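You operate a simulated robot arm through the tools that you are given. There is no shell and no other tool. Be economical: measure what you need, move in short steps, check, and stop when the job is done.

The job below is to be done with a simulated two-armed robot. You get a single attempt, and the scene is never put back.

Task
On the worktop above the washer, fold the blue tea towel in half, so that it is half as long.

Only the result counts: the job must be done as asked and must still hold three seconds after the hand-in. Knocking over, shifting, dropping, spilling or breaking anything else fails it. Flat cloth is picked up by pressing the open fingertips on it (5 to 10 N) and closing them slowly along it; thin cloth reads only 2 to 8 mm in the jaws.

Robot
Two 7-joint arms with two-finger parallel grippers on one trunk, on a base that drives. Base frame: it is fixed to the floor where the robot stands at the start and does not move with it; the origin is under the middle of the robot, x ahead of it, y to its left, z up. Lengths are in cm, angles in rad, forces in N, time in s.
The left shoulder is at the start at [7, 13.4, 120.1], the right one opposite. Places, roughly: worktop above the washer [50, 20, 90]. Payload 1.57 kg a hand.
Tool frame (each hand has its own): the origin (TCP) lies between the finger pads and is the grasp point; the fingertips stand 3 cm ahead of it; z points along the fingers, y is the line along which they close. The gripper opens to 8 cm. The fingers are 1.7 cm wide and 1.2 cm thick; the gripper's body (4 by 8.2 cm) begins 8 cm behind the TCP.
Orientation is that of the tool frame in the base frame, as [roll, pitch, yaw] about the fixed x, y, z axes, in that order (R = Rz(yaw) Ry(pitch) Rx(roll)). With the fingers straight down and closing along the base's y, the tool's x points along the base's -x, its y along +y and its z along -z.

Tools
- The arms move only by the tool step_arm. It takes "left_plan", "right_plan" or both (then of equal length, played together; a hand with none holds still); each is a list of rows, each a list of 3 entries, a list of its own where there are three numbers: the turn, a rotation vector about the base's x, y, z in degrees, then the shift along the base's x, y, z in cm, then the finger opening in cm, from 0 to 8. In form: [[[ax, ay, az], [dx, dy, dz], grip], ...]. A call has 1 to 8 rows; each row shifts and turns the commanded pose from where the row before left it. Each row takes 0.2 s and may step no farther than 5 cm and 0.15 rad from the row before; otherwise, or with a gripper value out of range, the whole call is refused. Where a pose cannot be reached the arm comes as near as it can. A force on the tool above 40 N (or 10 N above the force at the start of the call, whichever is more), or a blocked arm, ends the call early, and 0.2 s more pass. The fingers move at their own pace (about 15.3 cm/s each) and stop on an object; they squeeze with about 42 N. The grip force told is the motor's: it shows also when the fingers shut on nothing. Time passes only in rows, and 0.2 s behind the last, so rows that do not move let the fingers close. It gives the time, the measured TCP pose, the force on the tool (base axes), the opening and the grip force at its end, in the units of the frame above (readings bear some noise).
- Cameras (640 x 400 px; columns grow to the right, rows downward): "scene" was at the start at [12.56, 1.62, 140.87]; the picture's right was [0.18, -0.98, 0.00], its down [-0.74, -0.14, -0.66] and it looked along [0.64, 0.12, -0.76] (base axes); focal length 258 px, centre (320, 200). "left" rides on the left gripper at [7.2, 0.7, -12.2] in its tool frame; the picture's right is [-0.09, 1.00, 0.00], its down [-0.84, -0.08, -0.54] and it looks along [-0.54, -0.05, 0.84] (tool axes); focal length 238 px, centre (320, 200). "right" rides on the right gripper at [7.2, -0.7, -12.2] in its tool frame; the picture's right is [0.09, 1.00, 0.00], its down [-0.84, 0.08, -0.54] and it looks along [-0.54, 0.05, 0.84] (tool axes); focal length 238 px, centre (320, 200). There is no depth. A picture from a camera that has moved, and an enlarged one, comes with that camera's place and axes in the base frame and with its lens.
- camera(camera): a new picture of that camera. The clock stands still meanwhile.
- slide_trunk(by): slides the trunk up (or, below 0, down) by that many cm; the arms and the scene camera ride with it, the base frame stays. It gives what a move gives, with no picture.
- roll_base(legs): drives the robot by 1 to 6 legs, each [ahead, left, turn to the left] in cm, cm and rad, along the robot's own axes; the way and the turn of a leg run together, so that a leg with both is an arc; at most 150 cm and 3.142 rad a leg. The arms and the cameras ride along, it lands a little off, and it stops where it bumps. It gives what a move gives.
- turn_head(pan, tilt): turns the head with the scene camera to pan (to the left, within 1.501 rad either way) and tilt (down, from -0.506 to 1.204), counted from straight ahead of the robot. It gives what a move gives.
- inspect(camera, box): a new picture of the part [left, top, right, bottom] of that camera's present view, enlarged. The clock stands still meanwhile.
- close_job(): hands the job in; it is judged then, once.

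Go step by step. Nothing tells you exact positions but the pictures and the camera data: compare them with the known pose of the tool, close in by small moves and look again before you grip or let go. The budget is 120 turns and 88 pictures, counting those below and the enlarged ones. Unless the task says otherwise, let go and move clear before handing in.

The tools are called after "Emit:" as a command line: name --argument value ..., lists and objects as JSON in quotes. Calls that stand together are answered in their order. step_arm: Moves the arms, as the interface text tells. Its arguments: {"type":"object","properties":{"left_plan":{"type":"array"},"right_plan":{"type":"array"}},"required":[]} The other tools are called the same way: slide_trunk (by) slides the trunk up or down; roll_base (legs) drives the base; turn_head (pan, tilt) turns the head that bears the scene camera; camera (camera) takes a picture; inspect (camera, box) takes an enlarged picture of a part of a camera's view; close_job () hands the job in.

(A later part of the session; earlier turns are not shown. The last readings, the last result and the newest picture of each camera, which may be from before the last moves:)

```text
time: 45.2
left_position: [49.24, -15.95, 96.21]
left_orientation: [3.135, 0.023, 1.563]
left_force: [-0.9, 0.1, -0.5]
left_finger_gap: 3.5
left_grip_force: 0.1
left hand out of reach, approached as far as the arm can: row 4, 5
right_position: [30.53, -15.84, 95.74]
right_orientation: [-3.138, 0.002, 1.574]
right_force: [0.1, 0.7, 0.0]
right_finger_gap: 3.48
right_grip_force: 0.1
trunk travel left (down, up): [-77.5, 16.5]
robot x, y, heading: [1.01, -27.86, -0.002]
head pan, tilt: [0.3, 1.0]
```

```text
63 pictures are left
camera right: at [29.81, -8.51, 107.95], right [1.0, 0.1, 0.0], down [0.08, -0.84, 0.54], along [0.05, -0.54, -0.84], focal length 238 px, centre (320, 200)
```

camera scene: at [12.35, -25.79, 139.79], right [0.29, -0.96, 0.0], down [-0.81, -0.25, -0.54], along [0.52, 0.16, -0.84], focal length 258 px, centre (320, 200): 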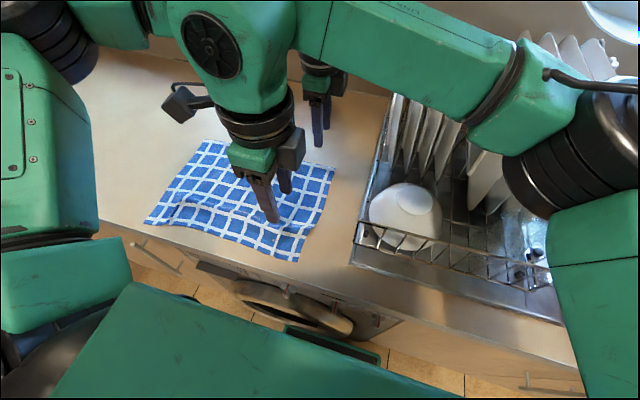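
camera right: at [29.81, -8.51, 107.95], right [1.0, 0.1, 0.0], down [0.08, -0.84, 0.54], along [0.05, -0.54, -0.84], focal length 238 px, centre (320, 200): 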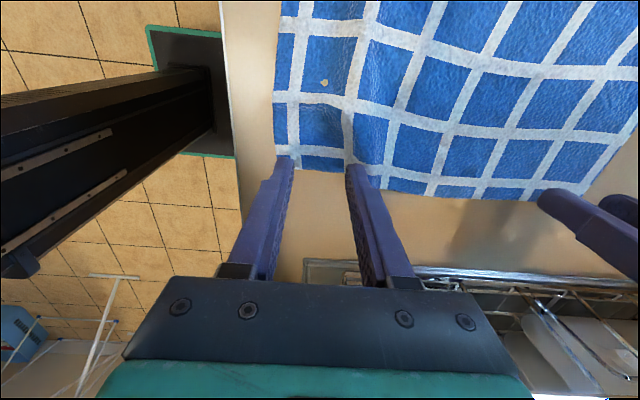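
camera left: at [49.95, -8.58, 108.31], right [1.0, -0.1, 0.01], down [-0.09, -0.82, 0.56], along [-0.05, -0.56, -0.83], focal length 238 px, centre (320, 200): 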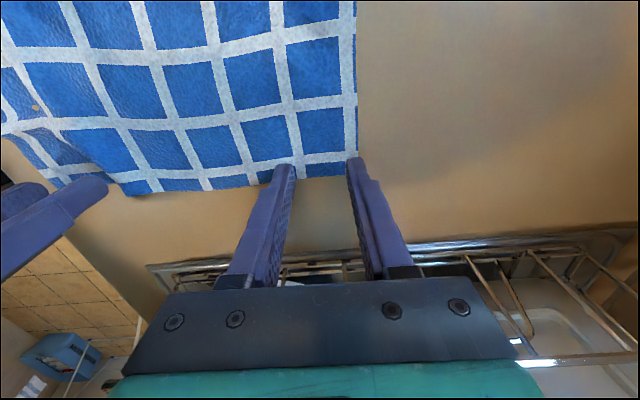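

The left arm again hits its limit when going low relative to the shoulder, so a lower trunk helps. I raise both hands 8 cm, lower the trunk 8 cm, and shift the left hand slightly toward the edge.

Emit:
step_arm --left_plan '[[[0, 0, 0], [0, 0, 4], 3.5], [[0, 0, 0], [0.3, -0.5, 4], 3.5]]' --right_plan '[[[0, 0, 0], [0, 0, 4], 3.5], [[0, 0, 0], [0, 0, 4], 3.5]]'

Emit:
slide_trunk --by -8

```text
time: 45.8
left_position: [49.59, -16.27, 104.43]
left_orientation: [3.131, 0.025, 1.577]
left_force: [0.5, -0.4, 0.0]
left_finger_gap: 3.5
left_grip_force: 0.0
right_position: [30.41, -15.95, 103.38]
right_orientation: [-3.137, 0.011, 1.569]
right_force: [0.8, 0.0, 0.4]
right_finger_gap: 3.53
right_grip_force: 0.0
trunk travel left (down, up): [-77.5, 16.5]
robot x, y, heading: [0.86, -27.66, -0.003]
head pan, tilt: [0.3, 1.0]
```

```text
time: 47.0
left_position: [49.78, -16.11, 96.28]
left_orientation: [3.131, 0.025, 1.578]
left_force: [-0.4, 0.3, -0.2]
left_finger_gap: 3.47
left_grip_force: 0.1
right_position: [30.33, -15.83, 95.47]
right_orientation: [-3.141, 0.009, 1.574]
right_force: [-0.8, 0.3, 1.3]
right_finger_gap: 3.51
right_grip_force: 0.1
trunk travel left (down, up): [-69.5, 24.5]
robot x, y, heading: [0.66, -28.15, -0.004]
head pan, tilt: [0.3, 1.0]
```

Emit:
step_arm --left_plan '[[[0, 0, 0], [-0.2, -0.3, -1], 3.5], [[0, 0, 0], [0, 0, -0.8], 3.5], [[0, 0, 0], [0, 0, 0], 3.5]]' --right_plan '[[[0, 0, 0], [0, 0, -0.5], 3.5], [[0, 0, 0], [0, 0, -0.5], 3.5], [[0, 0, 0], [0, 0, 0], 3.5]]'

Emit:
step_arm --left_plan '[[[0, 0, 0], [0, 0, -0.15], 3.5], [[0, 0, 0], [0, 0, -0.1], 3.5]]' --right_plan '[[[0, 0, 0], [0, 0, -0.15], 3.5], [[0, 0, 0], [0, 0, -0.1], 3.5]]'

```text
time: 47.8
left_position: [49.85, -16.28, 94.76]
left_orientation: [3.126, 0.026, 1.583]
left_force: [-0.3, -0.5, 0.0]
left_finger_gap: 3.5
left_grip_force: 0.1
right_position: [30.2, -15.97, 94.19]
right_orientation: [-3.135, 0.015, 1.579]
right_force: [-0.6, 0.8, -0.3]
right_finger_gap: 3.49
right_grip_force: 0.0
trunk travel left (down, up): [-69.5, 24.5]
robot x, y, heading: [0.51, -27.92, -0.002]
head pan, tilt: [0.3, 1.0]
```

```text
time: 48.4
left_position: [49.7, -16.37, 94.68]
left_orientation: [3.122, 0.025, 1.583]
left_force: [0.4, -0.7, 0.1]
left_finger_gap: 3.52
left_grip_force: 0.1
right_position: [30.14, -15.9, 94.1]
right_orientation: [-3.138, 0.01, 1.577]
right_force: [4.5, -0.2, 21.7]
right_finger_gap: 3.57
right_grip_force: 0.6
trunk travel left (down, up): [-69.5, 24.5]
robot x, y, heading: [0.91, -27.75, -0.003]
head pan, tilt: [0.3, 1.0]
```

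Emit:
step_arm --left_plan '[[[0, 0, 0], [0, 0, -0.2], 3.5], [[0, 0, 0], [0, 0, -0.15], 3.5], [[0, 0, 0], [0, 0, 0], 3.5]]' --right_plan '[[[0, 0, 0], [0, 0, 0.12], 3.5], [[0, 0, 0], [0, 0, 0], 3.5], [[0, 0, 0], [0, 0, 0], 3.5]]'

```text
time: 49.2
left_position: [49.92, -16.39, 94.2]
left_orientation: [3.123, 0.028, 1.583]
left_force: [-0.5, -0.5, 0.6]
left_finger_gap: 3.5
left_grip_force: 0.0
right_position: [30.12, -16.04, 94.09]
right_orientation: [-3.137, 0.012, 1.578]
right_force: [2.7, -0.3, 15.0]
right_finger_gap: 3.56
right_grip_force: 0.5
trunk travel left (down, up): [-69.5, 24.5]
robot x, y, heading: [0.77, -28.06, -0.005]
head pan, tilt: [0.3, 1.0]
```

Emit:
step_arm --left_plan '[[[0, 0, 0], [0, 0, -0.15], 3.5], [[0, 0, 0], [0, 0, 0], 3.5]]' --right_plan '[[[0, 0, 0], [0, 0, 0.1], 3.5], [[0, 0, 0], [0, 0, 0], 3.5]]'

Emit:
camera --camera "left"

Emit:
camera --camera "right"

```text
time: 49.8
left_position: [49.8, -16.41, 94.18]
left_orientation: [3.121, 0.027, 1.585]
left_force: [0.5, -0.4, 6.4]
left_finger_gap: 3.46
left_grip_force: 0.2
right_position: [30.04, -16.02, 94.13]
right_orientation: [-3.135, 0.016, 1.581]
right_force: [0.5, -0.1, 2.7]
right_finger_gap: 3.52
right_grip_force: 0.3
trunk travel left (down, up): [-69.5, 24.5]
robot x, y, heading: [0.36, -27.88, -0.003]
head pan, tilt: [0.3, 1.0]
```

```text
62 pictures are left
camera left: at [50.27, -8.91, 106.26], right [1.0, -0.08, 0.02], down [-0.08, -0.82, 0.56], along [-0.03, -0.56, -0.83], focal length 238 px, centre (320, 200)
```

left: 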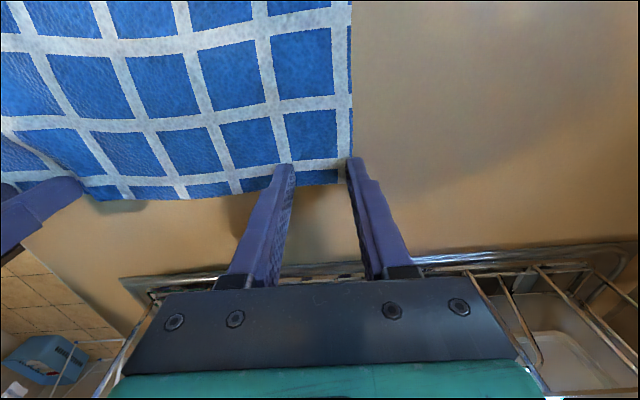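

```text
61 pictures are left
camera right: at [29.38, -8.62, 106.33], right [0.99, 0.1, -0.01], down [0.09, -0.83, 0.55], along [0.05, -0.55, -0.83], focal length 238 px, centre (320, 200)
```

right: 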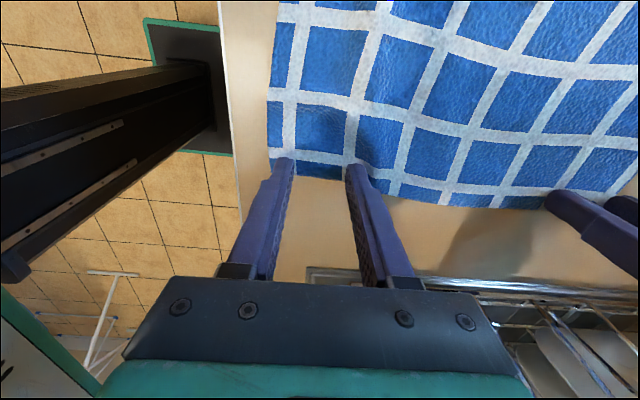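

The left outer finger sits right on the cloth's corner edge, so I shift that hand 0.7 cm inward and press again.

Emit:
step_arm --left_plan '[[[0, 0, 0], [0, 0, 0.5], 3.5], [[0, 0, 0], [-0.7, 0, 0], 3.5], [[0, 0, 0], [0, 0, -0.5], 3.5], [[0, 0, 0], [0, 0, 0], 3.5]]' --right_plan '[[[0, 0, 0], [0, 0, -0.05], 3.5], [[0, 0, 0], [0, 0, 0], 3.5], [[0, 0, 0], [0, 0, 0], 3.5], [[0, 0, 0], [0, 0, 0], 3.5]]'

```text
time: 50.8
left_position: [49.21, -16.1, 94.18]
left_orientation: [3.121, 0.029, 1.592]
left_force: [0.6, 2.5, 14.4]
left_finger_gap: 3.46
left_grip_force: 0.1
right_position: [29.57, -15.79, 94.34]
right_orientation: [-3.14, 0.013, 1.596]
right_force: [-0.1, 0.1, 0.3]
right_finger_gap: 3.51
right_grip_force: 0.1
trunk travel left (down, up): [-69.5, 24.5]
robot x, y, heading: [1.09, -28.02, -0.004]
head pan, tilt: [0.3, 1.0]
```

Emit:
step_arm --left_plan '[[[0, 0, 0], [0, 0, 0.07], 3.5], [[0, 0, 0], [0, 0, 0], 3.5], [[0, 0, 0], [0, 0, 0], 3.5], [[0, 0, 0], [0, 0, 0], 3.5]]' --right_plan '[[[0, 0, 0], [0, 0, 0.3], 3.5], [[0, 0, 0], [0.7, 0, 0], 3.5], [[0, 0, 0], [0, 0, -0.4], 3.5], [[0, 0, 0], [0, 0, 0], 3.5]]'

Emit:
camera --camera "right"

Emit:
camera --camera "left"

```text
time: 51.8
left_position: [49.37, -16.08, 94.1]
left_orientation: [3.122, 0.028, 1.597]
left_force: [1.1, -0.8, 14.7]
left_finger_gap: 3.42
left_grip_force: 0.0
right_position: [29.72, -15.71, 94.52]
right_orientation: [3.14, 0.009, 1.615]
right_force: [0.5, 1.2, -0.1]
right_finger_gap: 3.49
right_grip_force: 0.0
trunk travel left (down, up): [-69.5, 24.5]
robot x, y, heading: [0.62, -27.93, -0.003]
head pan, tilt: [0.3, 1.0]
```

```text
60 pictures are left
camera right: at [28.78, -8.44, 106.62], right [0.99, 0.14, 0.0], down [0.11, -0.83, 0.55], along [0.08, -0.54, -0.84], focal length 238 px, centre (320, 200)
```

right: 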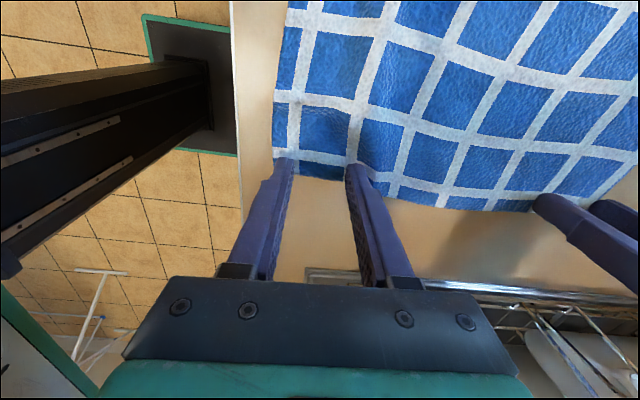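

```text
59 pictures are left
camera left: at [49.68, -8.57, 106.24], right [1.0, -0.06, 0.02], down [-0.07, -0.82, 0.56], along [-0.02, -0.56, -0.83], focal length 238 px, centre (320, 200)
```

left: 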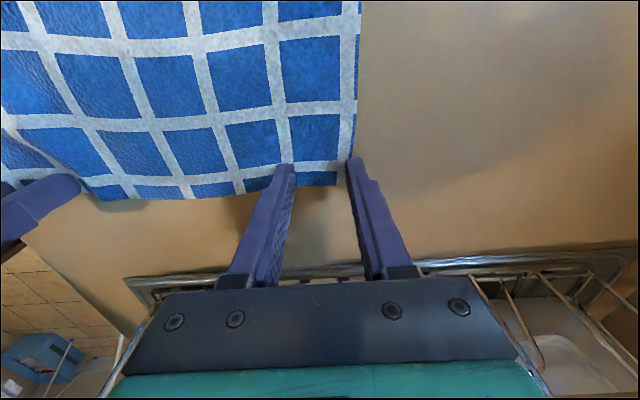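

The right wrist is drifting at a joint limit in yaw, so I relieve it with a few degrees of turn and press again.

Emit:
step_arm --right_plan '[[[0, 0, 4], [0.3, 0, 0.2], 3.5], [[0, 0, 4], [0.4, 0, 0], 3.5], [[0, 0, 0], [0, 0, -0.3], 3.5], [[0, 0, 0], [0, 0, -0.15], 3.5], [[0, 0, 0], [0, 0, 0], 3.5]]' --left_plan '[[[0, 0, 0], [0, 0, 0.05], 3.5], [[0, 0, 0], [0, 0, 0], 3.5], [[0, 0, 0], [0, 0, 0], 3.5], [[0, 0, 0], [0, 0, 0], 3.5], [[0, 0, 0], [0, 0, 0], 3.5]]'

```text
time: 53.0
left_position: [49.2, -16.13, 94.13]
left_orientation: [3.125, 0.026, 1.597]
left_force: [2.8, 0.0, 27.3]
left_finger_gap: 3.18
left_grip_force: 0.1
right_position: [29.81, -15.79, 94.48]
right_orientation: [3.138, 0.005, 1.777]
right_force: [-0.2, -0.6, 0.2]
right_finger_gap: 3.53
right_grip_force: 0.1
trunk travel left (down, up): [-69.5, 24.5]
robot x, y, heading: [0.65, -28.0, 0.002]
head pan, tilt: [0.3, 1.0]
```

Emit:
step_arm --right_plan '[[[0, 0, 0], [0, 0, -0.15], 3.5], [[0, 0, 0], [0, 0, -0.1], 3.5], [[0, 0, 0], [0, 0, 0], 3.5]]' --left_plan '[[[0, 0, 0], [0, 0, 0.2], 3.5], [[0, 0, 0], [0, 0, 0], 3.5], [[0, 0, 0], [0, 0, 0], 3.5]]'

```text
time: 53.8
left_position: [49.04, -16.1, 94.02]
left_orientation: [3.127, 0.026, 1.598]
left_force: [6.8, -2.3, 33.9]
left_finger_gap: 2.95
left_grip_force: 0.0
right_position: [29.76, -15.66, 94.26]
right_orientation: [3.134, -0.001, 1.777]
right_force: [0.3, 0.3, -0.5]
right_finger_gap: 3.51
right_grip_force: 0.1
trunk travel left (down, up): [-69.5, 24.5]
robot x, y, heading: [0.72, -27.8, -0.003]
head pan, tilt: [0.3, 1.0]
```

Emit:
step_arm --right_plan '[[[0, 0, 0], [0, 0, -0.15], 3.5], [[0, 0, 0], [0, 0, 0], 3.5], [[0, 0, 0], [0, 0, 0], 3.5]]' --left_plan '[[[0, 0, 0], [0, 0, 0.3], 3.5], [[0, 0, 0], [0, 0, 0.2], 3.5], [[0, 0, 0], [0, 0, 0], 3.5]]'

```text
time: 54.6
left_position: [48.96, -15.83, 94.13]
left_orientation: [3.139, 0.018, 1.596]
left_force: [-1.1, -1.0, 10.3]
left_finger_gap: 3.4
left_grip_force: 0.0
right_position: [29.82, -15.5, 94.27]
right_orientation: [3.132, -0.002, 1.78]
right_force: [-0.4, -0.1, -0.6]
right_finger_gap: 3.51
right_grip_force: 0.1
trunk travel left (down, up): [-69.5, 24.5]
robot x, y, heading: [0.67, -27.99, -0.003]
head pan, tilt: [0.3, 1.0]
```

The left press is right at 10 N, so I close the left fingers now while the right creeps down to contact.

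Emit:
step_arm --left_plan '[[[0, 0, 0], [0, 0, 0], 3], [[0, 0, 0], [0, 0, 0], 2.5], [[0, 0, 0], [0, 0, 0], 2], [[0, 0, 0], [0, 0, 0], 1.5], [[0, 0, 0], [0, 0, 0], 1], [[0, 0, 0], [0, 0, 0], 0.5], [[0, 0, 0], [0, 0, 0], 0], [[0, 0, 0], [0, 0, 0], 0]]' --right_plan '[[[0, 0, 0], [0, 0, -0.1], 3.5], [[0, 0, 0], [0, 0, 0], 3.5], [[0, 0, 0], [0, 0, -0.05], 3.5], [[0, 0, 0], [0, 0, 0], 3.5], [[0, 0, 0], [0, 0, 0], 3.5], [[0, 0, 0], [0, 0, 0], 3.5], [[0, 0, 0], [0, 0, 0], 3.5], [[0, 0, 0], [0, 0, 0], 3.5]]'

Emit:
camera --camera "left"

Emit:
camera --camera "right"

```text
time: 56.4
left_position: [49.0, -16.0, 94.37]
left_orientation: [3.136, 0.02, 1.597]
left_force: [0.8, -0.4, 0.2]
left_finger_gap: 0.63
left_grip_force: 26.5
right_position: [29.9, -15.48, 94.11]
right_orientation: [3.133, -0.003, 1.775]
right_force: [0.4, 0.7, 23.4]
right_finger_gap: 3.51
right_grip_force: 0.0
trunk travel left (down, up): [-69.5, 24.5]
robot x, y, heading: [0.66, -27.98, -0.001]
head pan, tilt: [0.3, 1.0]
```

```text
58 pictures are left
camera left: at [49.52, -8.42, 106.42], right [1.0, -0.07, 0.01], down [-0.06, -0.83, 0.56], along [-0.03, -0.56, -0.83], focal length 238 px, centre (320, 200)
```

left: 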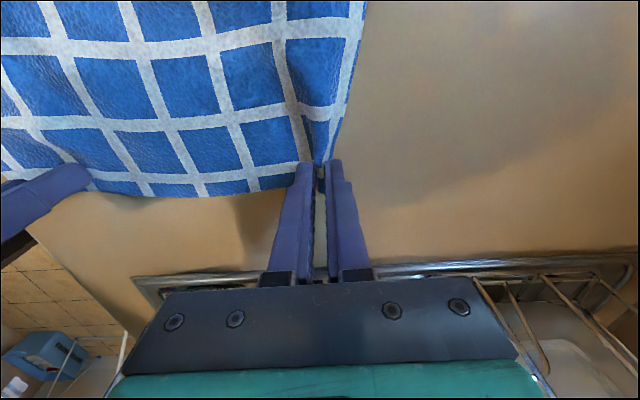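

```text
57 pictures are left
camera right: at [27.78, -8.57, 106.43], right [0.96, 0.29, 0.01], down [0.24, -0.81, 0.54], along [0.16, -0.51, -0.84], focal length 238 px, centre (320, 200)
```

right: 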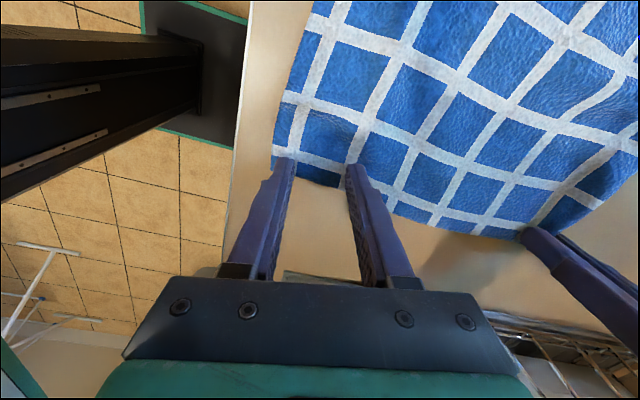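

The left hand has the far corner with a gap of 6 mm. I ease the right press and close it slowly.

Emit:
step_arm --right_plan '[[[0, 0, 0], [0, 0, 0.1], 3.5], [[0, 0, 0], [0, 0, 0], 3], [[0, 0, 0], [0, 0, 0], 2.5], [[0, 0, 0], [0, 0, 0], 2], [[0, 0, 0], [0, 0, 0], 1.5], [[0, 0, 0], [0, 0, 0], 1], [[0, 0, 0], [0, 0, 0], 0.5], [[0, 0, 0], [0, 0, 0], 0]]'

Emit:
camera --camera "right"

```text
time: 58.2
left_position: [48.91, -15.89, 94.48]
left_orientation: [3.131, 0.022, 1.596]
left_force: [-2.8, 0.2, 0.0]
left_finger_gap: 0.67
left_grip_force: 26.3
right_position: [29.88, -15.55, 94.13]
right_orientation: [3.137, -0.002, 1.774]
right_force: [0.5, 0.3, 30.1]
right_finger_gap: 0.25
right_grip_force: 24.4
trunk travel left (down, up): [-69.5, 24.5]
robot x, y, heading: [0.7, -27.75, -0.003]
head pan, tilt: [0.3, 1.0]
```

```text
56 pictures are left
camera right: at [27.7, -8.63, 106.4], right [0.96, 0.29, 0.01], down [0.24, -0.81, 0.54], along [0.16, -0.52, -0.84], focal length 238 px, centre (320, 200)
```

right: 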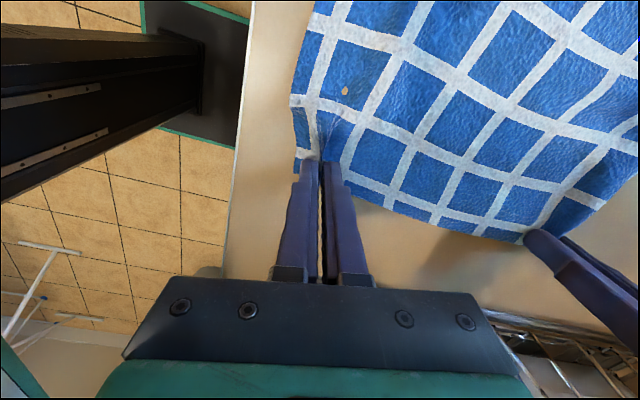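

Both hands hold the right edge. I lift with the trunk only and check.

Emit:
slide_trunk --by 6

Emit:
camera --camera "scene"

```text
time: 59.2
left_position: [49.2, -15.73, 100.22]
left_orientation: [3.136, 0.02, 1.596]
left_force: [0.5, -0.2, -0.2]
left_finger_gap: 0.64
left_grip_force: 25.8
right_position: [30.19, -15.51, 99.82]
right_orientation: [3.141, 0.004, 1.775]
right_force: [-0.2, -0.3, -0.2]
right_finger_gap: 0.21
right_grip_force: 23.7
trunk travel left (down, up): [-75.5, 18.5]
robot x, y, heading: [0.8, -28.11, -0.008]
head pan, tilt: [0.3, 1.0]
```

```text
55 pictures are left
camera scene: at [12.38, -25.76, 137.79], right [0.29, -0.96, 0.0], down [-0.8, -0.25, -0.54], along [0.52, 0.16, -0.84], focal length 258 px, centre (320, 200)
```

scene: 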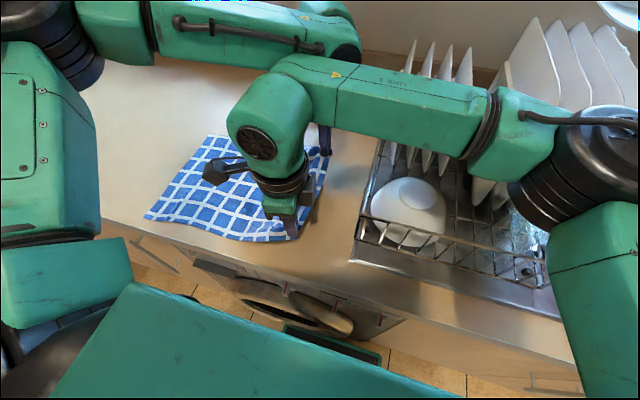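

Both corners are up and held. I continue the arc: alternate sideways driving and trunk raising.

Emit:
roll_base --legs '[[0, 3, 0]]'

Emit:
slide_trunk --by 5

Emit:
roll_base --legs '[[0, 5, 0]]'

Emit:
slide_trunk --by 3

Emit:
roll_base --legs '[[0, 9, 0]]'

Emit:
camera --camera "scene"

```text
time: 60.0
left_position: [49.21, -13.21, 100.32]
left_orientation: [3.136, 0.018, 1.597]
left_force: [-0.3, -0.5, 0.3]
left_finger_gap: 0.64
left_grip_force: 25.8
right_position: [30.22, -13.16, 99.9]
right_orientation: [3.14, -0.002, 1.771]
right_force: [0.9, -1.1, -0.6]
right_finger_gap: 0.23
right_grip_force: 24.3
trunk travel left (down, up): [-75.5, 18.5]
robot x, y, heading: [0.84, -25.09, -0.007]
head pan, tilt: [0.3, 1.0]
```

```text
time: 61.0
left_position: [49.38, -12.73, 105.31]
left_orientation: [3.134, 0.023, 1.598]
left_force: [-1.3, 0.9, -0.3]
left_finger_gap: 0.64
left_grip_force: 25.6
right_position: [30.15, -12.68, 104.6]
right_orientation: [-3.14, 0.005, 1.772]
right_force: [1.9, 0.4, 0.0]
right_finger_gap: 0.23
right_grip_force: 23.5
trunk travel left (down, up): [-80.5, 13.5]
robot x, y, heading: [0.94, -25.06, 0.0]
head pan, tilt: [0.3, 1.0]
```

```text
time: 61.9
left_position: [49.33, -8.54, 105.45]
left_orientation: [3.132, 0.015, 1.595]
left_force: [-1.1, -0.3, -0.5]
left_finger_gap: 0.66
left_grip_force: 26.2
right_position: [30.17, -8.28, 104.79]
right_orientation: [3.139, 0.001, 1.772]
right_force: [1.2, -1.2, -0.7]
right_finger_gap: 0.25
right_grip_force: 23.7
trunk travel left (down, up): [-80.5, 13.5]
robot x, y, heading: [0.65, -19.75, -0.005]
head pan, tilt: [0.3, 1.0]
```

```text
time: 62.6
left_position: [49.3, -7.88, 108.3]
left_orientation: [3.135, 0.022, 1.597]
left_force: [-1.7, -0.6, -0.4]
left_finger_gap: 0.64
left_grip_force: 26.1
right_position: [30.17, -7.69, 107.61]
right_orientation: [-3.14, 0.006, 1.77]
right_force: [1.5, 0.5, -0.8]
right_finger_gap: 0.23
right_grip_force: 24.1
trunk travel left (down, up): [-83.5, 10.5]
robot x, y, heading: [0.45, -20.23, -0.004]
head pan, tilt: [0.3, 1.0]
```

```text
time: 63.8
left_position: [49.33, 0.63, 108.42]
left_orientation: [3.132, 0.019, 1.597]
left_force: [-1.2, 0.1, -0.7]
left_finger_gap: 0.62
left_grip_force: 26.3
right_position: [30.08, 0.85, 107.79]
right_orientation: [-3.141, 0.002, 1.771]
right_force: [1.6, -0.2, -0.4]
right_finger_gap: 0.25
right_grip_force: 24.0
trunk travel left (down, up): [-83.5, 10.5]
robot x, y, heading: [0.76, -11.02, -0.002]
head pan, tilt: [0.3, 1.0]
```

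```text
54 pictures are left
camera scene: at [12.33, -9.33, 145.81], right [0.29, -0.96, 0.0], down [-0.81, -0.24, -0.54], along [0.52, 0.16, -0.84], focal length 258 px, centre (320, 200)
```

scene: 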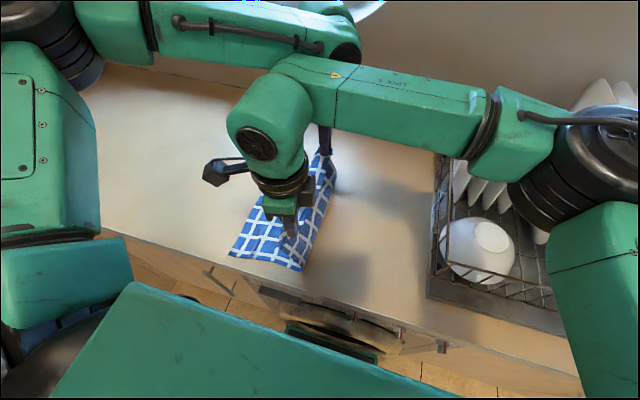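

The cloth hangs over the fold line as planned. I continue down the other side, leaving the last few centimetres for a check.

Emit:
roll_base --legs '[[0, 8, 0]]'

Emit:
slide_trunk --by -4

Emit:
roll_base --legs '[[0, 5, 0]]'

Emit:
slide_trunk --by -4

Emit:
camera --camera "left"

Emit:
camera --camera "right"

Emit:
camera --camera "scene"

```text
time: 64.8
left_position: [49.41, 8.49, 108.4]
left_orientation: [3.133, 0.018, 1.597]
left_force: [-1.7, 0.1, 0.0]
left_finger_gap: 0.63
left_grip_force: 25.9
right_position: [30.12, 8.85, 107.81]
right_orientation: [-3.14, 0.002, 1.773]
right_force: [1.5, -0.7, 0.6]
right_finger_gap: 0.22
right_grip_force: 23.7
trunk travel left (down, up): [-83.5, 10.5]
robot x, y, heading: [1.19, -3.15, -0.003]
head pan, tilt: [0.3, 1.0]
```

```text
time: 65.6
left_position: [49.48, 9.08, 104.41]
left_orientation: [3.135, 0.024, 1.598]
left_force: [-3.7, -0.2, -0.5]
left_finger_gap: 0.25
left_grip_force: 24.0
right_position: [30.22, 9.34, 103.66]
right_orientation: [-3.141, 0.01, 1.772]
right_force: [3.6, 0.4, 0.4]
right_finger_gap: 0.25
right_grip_force: 24.5
trunk travel left (down, up): [-79.5, 14.5]
robot x, y, heading: [0.96, -3.16, 0.0]
head pan, tilt: [0.3, 1.0]
```

```text
time: 66.6
left_position: [49.4, 13.31, 104.53]
left_orientation: [3.133, 0.017, 1.595]
left_force: [-3.6, -0.4, -0.5]
left_finger_gap: 0.26
left_grip_force: 23.9
right_position: [30.23, 13.59, 103.84]
right_orientation: [3.139, -0.003, 1.772]
right_force: [4.0, -0.2, 0.5]
right_finger_gap: 0.21
right_grip_force: 23.8
trunk travel left (down, up): [-79.5, 14.5]
robot x, y, heading: [0.89, 1.8, -0.005]
head pan, tilt: [0.3, 1.0]
```

```text
time: 67.4
left_position: [49.33, 13.98, 100.46]
left_orientation: [3.134, 0.024, 1.595]
left_force: [-4.4, 0.3, -0.1]
left_finger_gap: 0.27
left_grip_force: 23.6
right_position: [30.29, 14.27, 99.65]
right_orientation: [-3.14, 0.005, 1.772]
right_force: [3.2, -0.6, 0.0]
right_finger_gap: 0.24
right_grip_force: 23.2
trunk travel left (down, up): [-75.5, 18.5]
robot x, y, heading: [0.91, 1.78, -0.004]
head pan, tilt: [0.3, 1.0]
```

```text
53 pictures are left
camera left: at [49.88, 21.46, 112.5], right [1.0, -0.07, 0.01], down [-0.06, -0.83, 0.56], along [-0.03, -0.56, -0.83], focal length 238 px, centre (320, 200)
```

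left: 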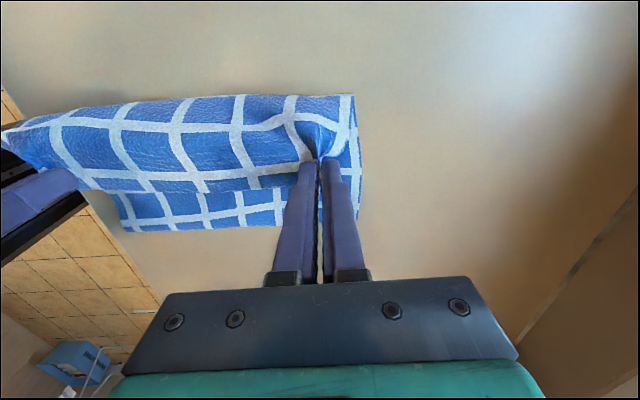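

```text
52 pictures are left
camera right: at [28.14, 21.3, 111.93], right [0.96, 0.29, 0.0], down [0.24, -0.8, 0.55], along [0.16, -0.53, -0.84], focal length 238 px, centre (320, 200)
```

right: 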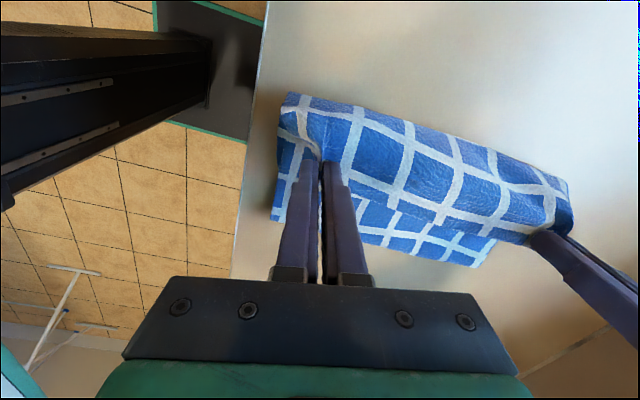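

```text
51 pictures are left
camera scene: at [12.39, 4.21, 137.79], right [0.29, -0.96, 0.0], down [-0.81, -0.25, -0.54], along [0.52, 0.16, -0.84], focal length 258 px, centre (320, 200)
```

scene: 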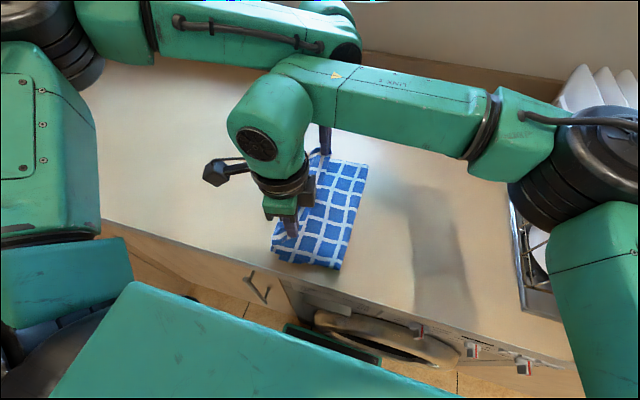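

The cloth is over, but I need to see how the held edge hangs before lowering, so I take enlarged views.

Emit:
inspect --camera "left" --box '[0, 70, 400, 270]'

Emit:
inspect --camera "right" --box '[240, 70, 600, 290]'

Emit:
inspect --camera "scene" --box '[200, 120, 440, 290]'

```text
1.60 times, centred on (200, 170) of left
camera zoom: at [49.88, 21.46, 112.5], right [1.0, -0.07, 0.01], down [-0.06, -0.83, 0.56], along [-0.03, -0.56, -0.83], focal length 381 px, centre (512, 248)
```

zoom: 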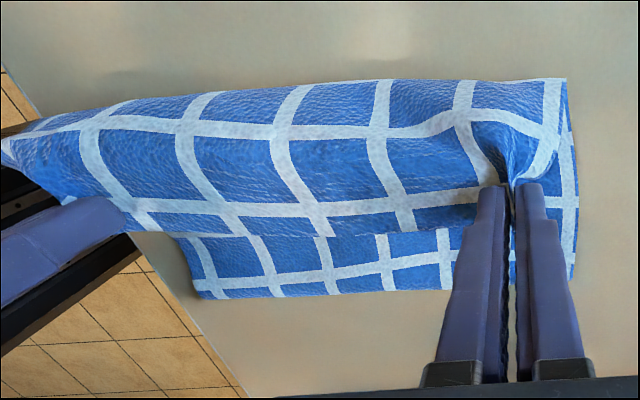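

```text
1.78 times, centred on (420, 180) of right
camera zoom: at [28.14, 21.3, 111.93], right [0.96, 0.29, 0.0], down [0.24, -0.8, 0.55], along [0.16, -0.53, -0.84], focal length 424 px, centre (142, 236)
```

zoom: 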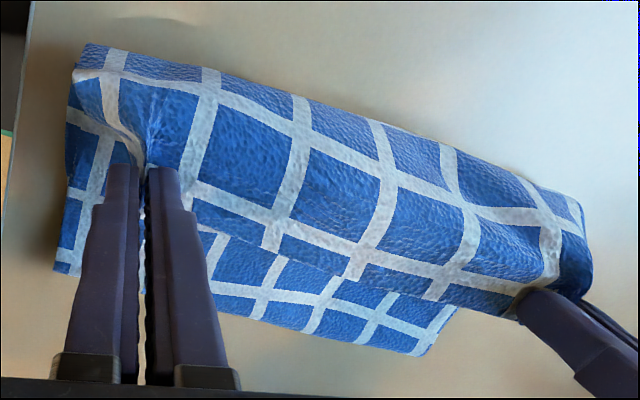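

```text
2.35 times, centred on (320, 205) of scene
camera zoom: at [12.39, 4.21, 137.79], right [0.29, -0.96, 0.0], down [-0.81, -0.25, -0.54], along [0.52, 0.16, -0.84], focal length 606 px, centre (320, 188)
```

zoom: 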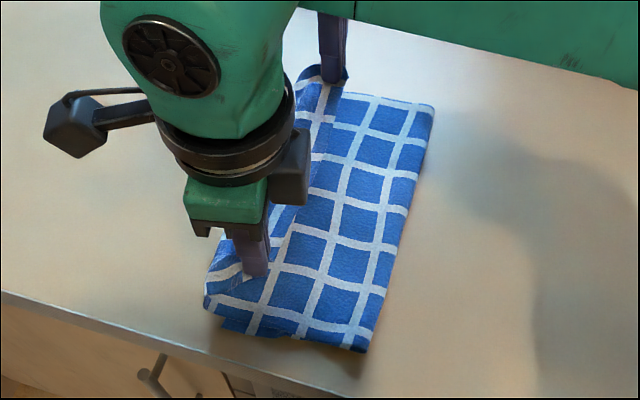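

The held edge points back toward −y on top of a curl and the fold sits at about y 4, because my arc ran too slack. I go back up and a little back, to re-run the arc taut.

Emit:
slide_trunk --by 8

Emit:
roll_base --legs '[[0, -10, 0]]'

Emit:
slide_trunk --by 2

Emit:
camera --camera "scene"

Emit:
camera --camera "left"

```text
time: 68.6
left_position: [49.4, 13.96, 108.48]
left_orientation: [3.132, 0.022, 1.595]
left_force: [-3.7, -0.1, -0.9]
left_finger_gap: 0.25
left_grip_force: 24.1
right_position: [30.3, 14.15, 107.67]
right_orientation: [-3.141, 0.007, 1.772]
right_force: [4.4, 0.0, 0.0]
right_finger_gap: 0.21
right_grip_force: 23.6
trunk travel left (down, up): [-83.5, 10.5]
robot x, y, heading: [0.73, 1.87, -0.005]
head pan, tilt: [0.3, 1.0]
```

```text
time: 69.7
left_position: [49.41, 4.29, 108.32]
left_orientation: [3.135, 0.027, 1.597]
left_force: [-4.5, 0.5, -0.8]
left_finger_gap: 0.25
left_grip_force: 23.6
right_position: [30.13, 4.48, 107.72]
right_orientation: [-3.139, 0.009, 1.771]
right_force: [4.6, 0.0, -0.9]
right_finger_gap: 0.24
right_grip_force: 23.7
trunk travel left (down, up): [-83.5, 10.5]
robot x, y, heading: [1.31, -8.08, -0.005]
head pan, tilt: [0.3, 1.0]
```

```text
time: 70.4
left_position: [49.41, 3.93, 110.44]
left_orientation: [3.134, 0.022, 1.596]
left_force: [-3.1, 0.9, 0.3]
left_finger_gap: 0.24
left_grip_force: 23.5
right_position: [30.21, 4.29, 109.67]
right_orientation: [-3.141, 0.009, 1.772]
right_force: [3.8, 0.5, 0.3]
right_finger_gap: 0.24
right_grip_force: 23.9
trunk travel left (down, up): [-85.5, 8.5]
robot x, y, heading: [0.83, -7.51, -0.006]
head pan, tilt: [0.3, 1.0]
```

```text
47 pictures are left
camera scene: at [12.35, -5.83, 147.81], right [0.29, -0.96, 0.0], down [-0.81, -0.25, -0.54], along [0.52, 0.16, -0.84], focal length 258 px, centre (320, 200)
```

scene: 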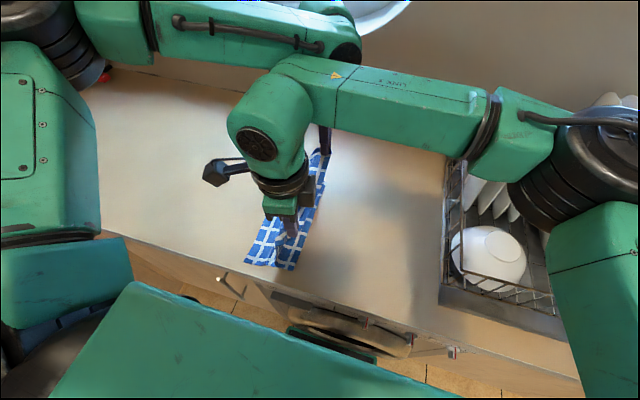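

```text
46 pictures are left
camera left: at [49.83, 11.48, 122.53], right [1.0, -0.07, 0.01], down [-0.06, -0.83, 0.56], along [-0.03, -0.56, -0.83], focal length 238 px, centre (320, 200)
```

left: 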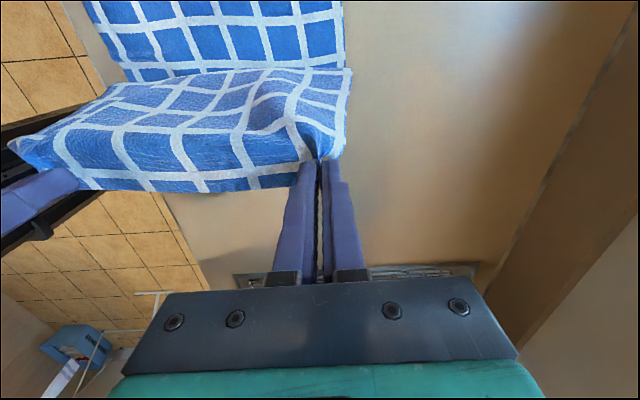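

The pinched ridge makes the edge stick out toward +y, so tilting the hands is the real remedy. I try tilting both by about −30° about x while high.

Emit:
step_arm --left_plan '[[[-7, 0, 0], [0, 0, 0], 0], [[-7, 0, 0], [0, 0, 0], 0], [[-7, 0, 0], [0, 0, 0], 0], [[-7, 0, 0], [0, 0, 0], 0]]' --right_plan '[[[-7, 0, 0], [0, 0, 0], 0], [[-7, 0, 0], [0, 0, 0], 0], [[-7, 0, 0], [0, 0, 0], 0], [[-7, 0, 0], [0, 0, 0], 0]]'

Emit:
camera --camera "scene"

```text
time: 71.4
left_position: [49.32, 4.08, 110.38]
left_orientation: [-3.137, 0.514, 1.599]
left_force: [-4.3, -1.3, 0.4]
left_finger_gap: 0.28
left_grip_force: 23.6
right_position: [30.1, 3.41, 109.72]
right_orientation: [-3.035, 0.487, 1.799]
right_force: [4.7, 0.7, -0.6]
right_finger_gap: 0.23
right_grip_force: 24.0
right hand out of reach, approached as far as the arm can: row 4
trunk travel left (down, up): [-85.5, 8.5]
robot x, y, heading: [0.66, -8.21, -0.006]
head pan, tilt: [0.3, 1.0]
```

```text
45 pictures are left
camera scene: at [12.37, -5.59, 147.8], right [0.29, -0.96, 0.0], down [-0.81, -0.25, -0.54], along [0.52, 0.16, -0.84], focal length 258 px, centre (320, 200)
```

scene: 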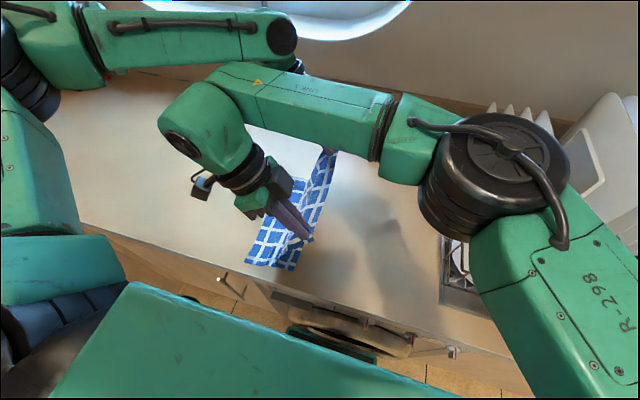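

Tilting works to about 28°, where the right arm reaches its limit. I see what it does to the cloth.

Emit:
camera --camera "left"

Emit:
inspect --camera "scene" --box '[200, 120, 400, 290]'

```text
44 pictures are left
camera left: at [49.84, 16.4, 117.53], right [1.0, -0.06, 0.04], down [-0.06, -0.46, 0.88], along [-0.03, -0.88, -0.47], focal length 238 px, centre (320, 200)
```

left: 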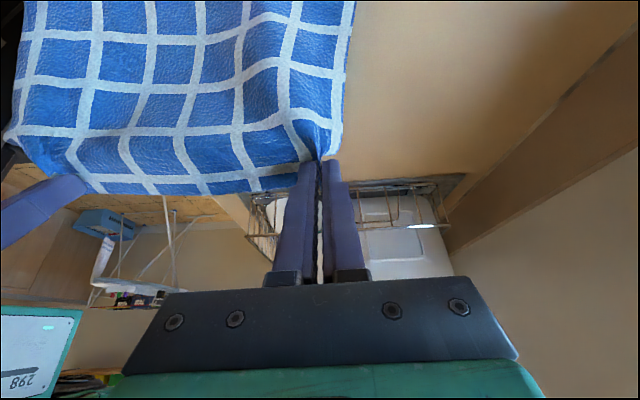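

```text
2.35 times, centred on (300, 205) of scene
camera zoom: at [12.37, -5.59, 147.8], right [0.29, -0.96, 0.0], down [-0.81, -0.25, -0.54], along [0.52, 0.16, -0.84], focal length 606 px, centre (367, 188)
```

zoom: 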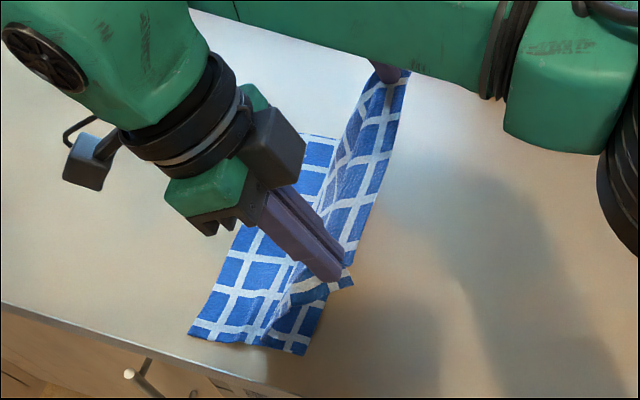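

The tilt lets the edge hang properly. I move back a bit more so the lower half lies down to the middle, then rerun the arc.

Emit:
roll_base --legs '[[0, -7, 0]]'

Emit:
turn_head --pan 0.5 --tilt 1.0

Emit:
camera --camera "scene"

Emit:
camera --camera "right"

```text
time: 72.4
left_position: [49.37, -2.1, 110.41]
left_orientation: [-3.135, 0.515, 1.602]
left_force: [-4.3, -1.0, -0.1]
left_finger_gap: 0.28
left_grip_force: 24.6
right_position: [30.24, -3.11, 109.64]
right_orientation: [-3.036, 0.49, 1.799]
right_force: [4.7, 0.5, 0.1]
right_finger_gap: 0.23
right_grip_force: 23.7
trunk travel left (down, up): [-85.5, 8.5]
robot x, y, heading: [0.66, -15.05, -0.006]
head pan, tilt: [0.3, 1.0]
```

```text
time: 73.1
left_position: [49.31, -2.8, 110.27]
left_orientation: [-3.135, 0.511, 1.601]
left_force: [-3.8, -0.6, -0.2]
left_finger_gap: 0.26
left_grip_force: 24.0
right_position: [30.19, -3.7, 109.76]
right_orientation: [-3.038, 0.483, 1.799]
right_force: [5.2, 0.2, -0.3]
right_finger_gap: 0.21
right_grip_force: 24.3
trunk travel left (down, up): [-85.5, 8.5]
robot x, y, heading: [0.86, -15.19, -0.002]
head pan, tilt: [0.499, 1.0]
```

```text
42 pictures are left
camera scene: at [11.82, -11.48, 147.8], right [0.48, -0.88, 0.0], down [-0.74, -0.4, -0.54], along [0.48, 0.26, -0.84], focal length 258 px, centre (320, 200)
```

scene: 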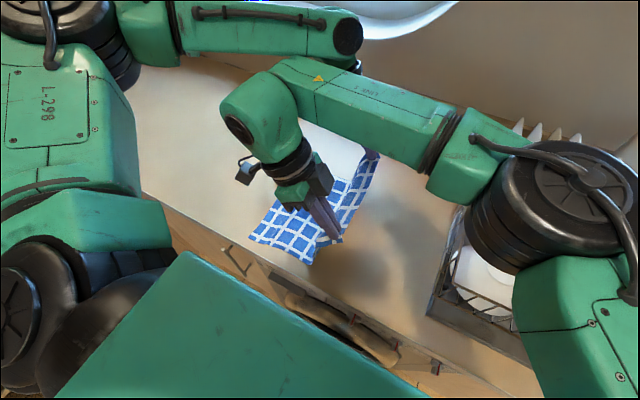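

```text
41 pictures are left
camera right: at [28.05, 8.22, 117.26], right [0.96, 0.26, -0.14], down [0.24, -0.45, 0.86], along [0.16, -0.85, -0.49], focal length 238 px, centre (320, 200)
```

right: 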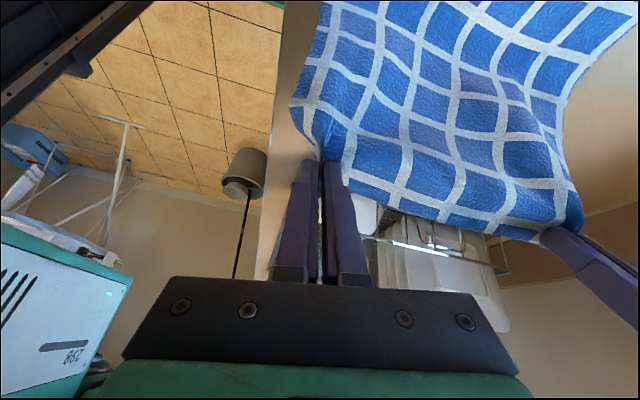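

The lower half lies flat to about y 0 now. I run the taut arc with the tilted hands in small alternating moves.

Emit:
roll_base --legs '[[0, 8, 0]]'

Emit:
slide_trunk --by -2.5

Emit:
roll_base --legs '[[0, 4.5, 0]]'

Emit:
slide_trunk --by -2

Emit:
roll_base --legs '[[0, 2, 0]]'

Emit:
slide_trunk --by -2.5

Emit:
camera --camera "scene"

Emit:
camera --camera "left"

```text
time: 74.2
left_position: [49.31, 4.77, 110.45]
left_orientation: [-3.135, 0.506, 1.6]
left_force: [-4.3, -0.3, 0.3]
left_finger_gap: 0.27
left_grip_force: 23.7
right_position: [30.08, 3.83, 109.81]
right_orientation: [-3.037, 0.478, 1.797]
right_force: [4.8, -0.1, 0.5]
right_finger_gap: 0.21
right_grip_force: 24.2
trunk travel left (down, up): [-85.5, 8.5]
robot x, y, heading: [0.7, -6.92, -0.003]
head pan, tilt: [0.499, 1.0]
```

```text
time: 74.9
left_position: [49.28, 5.1, 107.8]
left_orientation: [-3.134, 0.512, 1.6]
left_force: [-4.3, -0.4, 0.1]
left_finger_gap: 0.28
left_grip_force: 23.8
right_position: [30.11, 4.3, 107.15]
right_orientation: [-3.037, 0.483, 1.798]
right_force: [3.3, 0.5, 0.2]
right_finger_gap: 0.22
right_grip_force: 24.2
trunk travel left (down, up): [-83.0, 11.0]
robot x, y, heading: [0.67, -7.01, -0.004]
head pan, tilt: [0.499, 1.0]
```

```text
time: 75.8
left_position: [49.25, 8.96, 107.99]
left_orientation: [-3.137, 0.503, 1.598]
left_force: [-3.9, -0.7, 0.3]
left_finger_gap: 0.27
left_grip_force: 24.4
right_position: [30.23, 8.12, 107.37]
right_orientation: [-3.04, 0.476, 1.796]
right_force: [2.4, -0.4, 0.9]
right_finger_gap: 0.24
right_grip_force: 23.6
trunk travel left (down, up): [-83.0, 11.0]
robot x, y, heading: [0.74, -2.62, -0.009]
head pan, tilt: [0.499, 1.0]
```

```text
time: 76.5
left_position: [49.33, 9.44, 105.81]
left_orientation: [-3.136, 0.509, 1.599]
left_force: [-3.0, -0.2, 0.5]
left_finger_gap: 0.27
left_grip_force: 24.1
right_position: [30.19, 8.62, 105.26]
right_orientation: [-3.037, 0.482, 1.795]
right_force: [3.3, 1.3, -0.8]
right_finger_gap: 0.22
right_grip_force: 24.1
trunk travel left (down, up): [-81.0, 13.0]
robot x, y, heading: [0.99, -2.37, -0.005]
head pan, tilt: [0.499, 1.0]
```

```text
time: 77.3
left_position: [49.3, 11.22, 106.04]
left_orientation: [-3.136, 0.507, 1.599]
left_force: [-3.8, -0.8, 0.2]
left_finger_gap: 0.25
left_grip_force: 24.0
right_position: [30.2, 10.4, 105.27]
right_orientation: [-3.038, 0.48, 1.794]
right_force: [3.6, -0.4, -0.8]
right_finger_gap: 0.22
right_grip_force: 23.1
trunk travel left (down, up): [-81.0, 13.0]
robot x, y, heading: [0.38, -0.2, -0.006]
head pan, tilt: [0.499, 1.0]
```

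```text
time: 78.0
left_position: [49.26, 11.54, 103.34]
left_orientation: [-3.136, 0.511, 1.598]
left_force: [-2.1, -0.9, 0.8]
left_finger_gap: 0.24
left_grip_force: 23.7
right_position: [30.33, 10.66, 102.72]
right_orientation: [-3.035, 0.483, 1.796]
right_force: [3.4, 0.2, 0.1]
right_finger_gap: 0.23
right_grip_force: 24.2
trunk travel left (down, up): [-78.5, 15.5]
robot x, y, heading: [0.37, -0.46, -0.007]
head pan, tilt: [0.499, 1.0]
```

```text
40 pictures are left
camera scene: at [11.85, 2.99, 140.79], right [0.47, -0.88, 0.0], down [-0.74, -0.4, -0.54], along [0.48, 0.26, -0.84], focal length 258 px, centre (320, 200)
```

scene: 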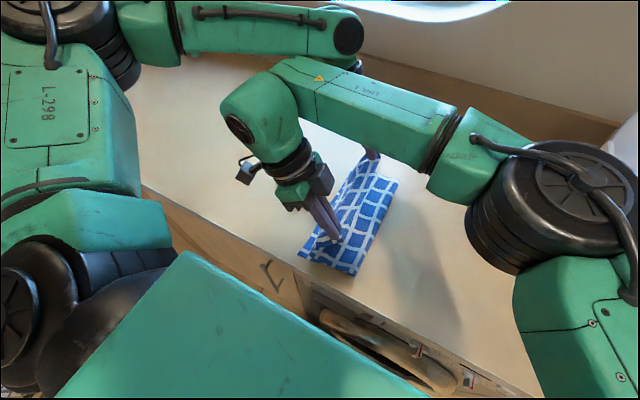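

```text
39 pictures are left
camera left: at [49.85, 23.73, 110.59], right [1.0, -0.06, 0.04], down [-0.06, -0.47, 0.88], along [-0.03, -0.88, -0.47], focal length 238 px, centre (320, 200)
```

left: 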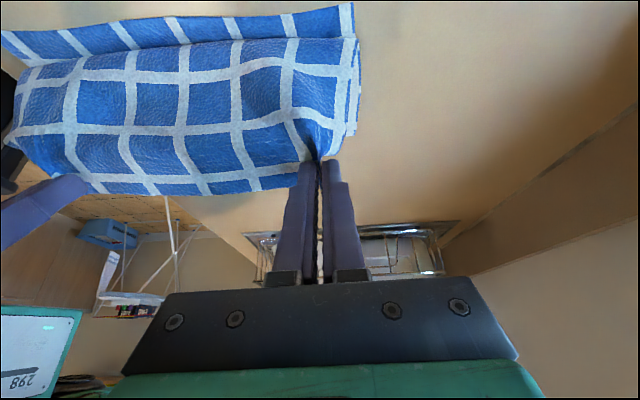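

The bottom layer's left edge is now at about y 15.7, and the stiff cloth bulges at the fold. I'll set the edge down aligned with the left edge and then flatten the bulge toward the fold by pressing.

Emit:
roll_base --legs '[[0, 2, 0]]'

Emit:
slide_trunk --by -3.5

Emit:
roll_base --legs '[[0, 1.5, 0]]'

Emit:
slide_trunk --by -2.5

Emit:
camera --camera "left"

Emit:
camera --camera "right"

Emit:
inspect --camera "scene" --box '[200, 100, 440, 300]'

```text
time: 78.8
left_position: [49.25, 13.12, 103.45]
left_orientation: [-3.136, 0.51, 1.598]
left_force: [-3.3, 0.9, 0.1]
left_finger_gap: 0.26
left_grip_force: 23.7
right_position: [30.24, 12.39, 102.81]
right_orientation: [-3.036, 0.48, 1.796]
right_force: [4.2, 0.0, -0.2]
right_finger_gap: 0.24
right_grip_force: 24.0
trunk travel left (down, up): [-78.5, 15.5]
robot x, y, heading: [0.9, 1.63, -0.002]
head pan, tilt: [0.499, 1.0]
```

```text
time: 79.5
left_position: [49.37, 13.51, 99.85]
left_orientation: [-3.137, 0.512, 1.597]
left_force: [-2.5, 0.0, -0.3]
left_finger_gap: 0.26
left_grip_force: 23.9
right_position: [30.31, 12.78, 99.31]
right_orientation: [-3.035, 0.484, 1.797]
right_force: [3.7, -0.1, 0.4]
right_finger_gap: 0.21
right_grip_force: 23.7
trunk travel left (down, up): [-75.0, 19.0]
robot x, y, heading: [0.92, 1.27, -0.005]
head pan, tilt: [0.499, 1.0]
```

```text
time: 80.3
left_position: [49.36, 14.64, 99.97]
left_orientation: [-3.138, 0.511, 1.596]
left_force: [-3.6, -0.2, -0.5]
left_finger_gap: 0.27
left_grip_force: 23.7
right_position: [30.14, 13.91, 99.28]
right_orientation: [-3.035, 0.479, 1.795]
right_force: [3.0, 0.1, -0.3]
right_finger_gap: 0.23
right_grip_force: 23.6
trunk travel left (down, up): [-75.0, 19.0]
robot x, y, heading: [0.88, 2.93, -0.002]
head pan, tilt: [0.499, 1.0]
```

```text
time: 81.0
left_position: [49.36, 15.01, 97.37]
left_orientation: [-3.137, 0.511, 1.597]
left_force: [-2.3, -0.7, 0.7]
left_finger_gap: 0.23
left_grip_force: 23.9
right_position: [30.24, 14.19, 96.72]
right_orientation: [-3.037, 0.484, 1.794]
right_force: [3.2, -0.4, 0.0]
right_finger_gap: 0.23
right_grip_force: 23.7
trunk travel left (down, up): [-72.5, 21.5]
robot x, y, heading: [0.88, 3.07, -0.007]
head pan, tilt: [0.499, 1.0]
```

```text
38 pictures are left
camera left: at [49.87, 27.18, 104.59], right [1.0, -0.06, 0.04], down [-0.06, -0.47, 0.88], along [-0.03, -0.88, -0.47], focal length 238 px, centre (320, 200)
```

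left: 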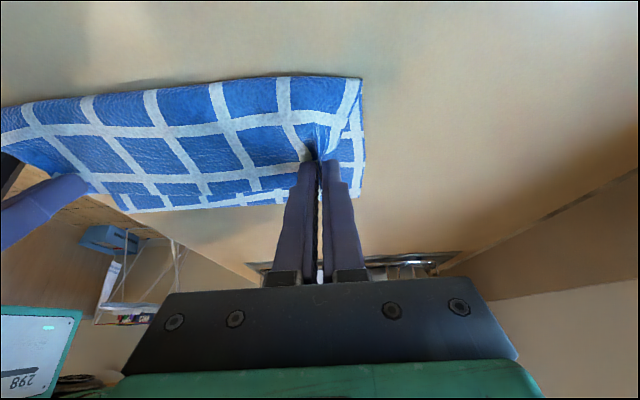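

```text
37 pictures are left
camera right: at [28.21, 26.13, 104.25], right [0.96, 0.25, -0.14], down [0.24, -0.45, 0.86], along [0.16, -0.86, -0.49], focal length 238 px, centre (320, 200)
```

right: 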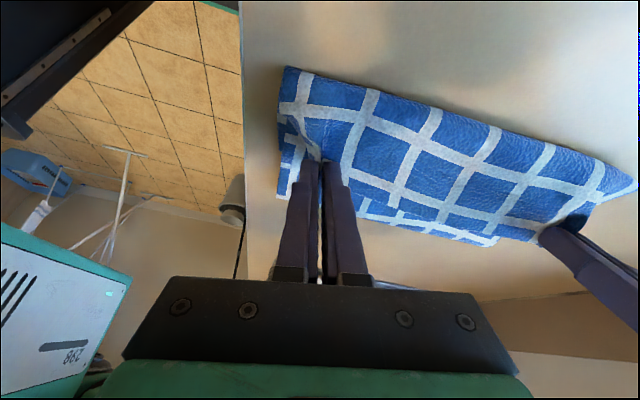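

```text
2.00 times, centred on (320, 200) of scene
camera zoom: at [11.86, 6.51, 134.79], right [0.47, -0.88, 0.0], down [-0.74, -0.4, -0.54], along [0.48, 0.26, -0.84], focal length 515 px, centre (320, 200)
```

zoom: 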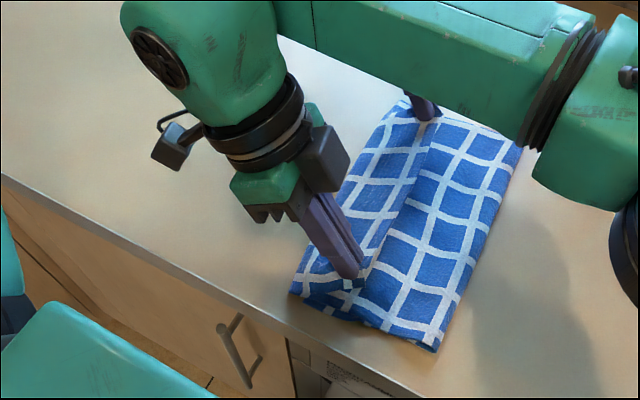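

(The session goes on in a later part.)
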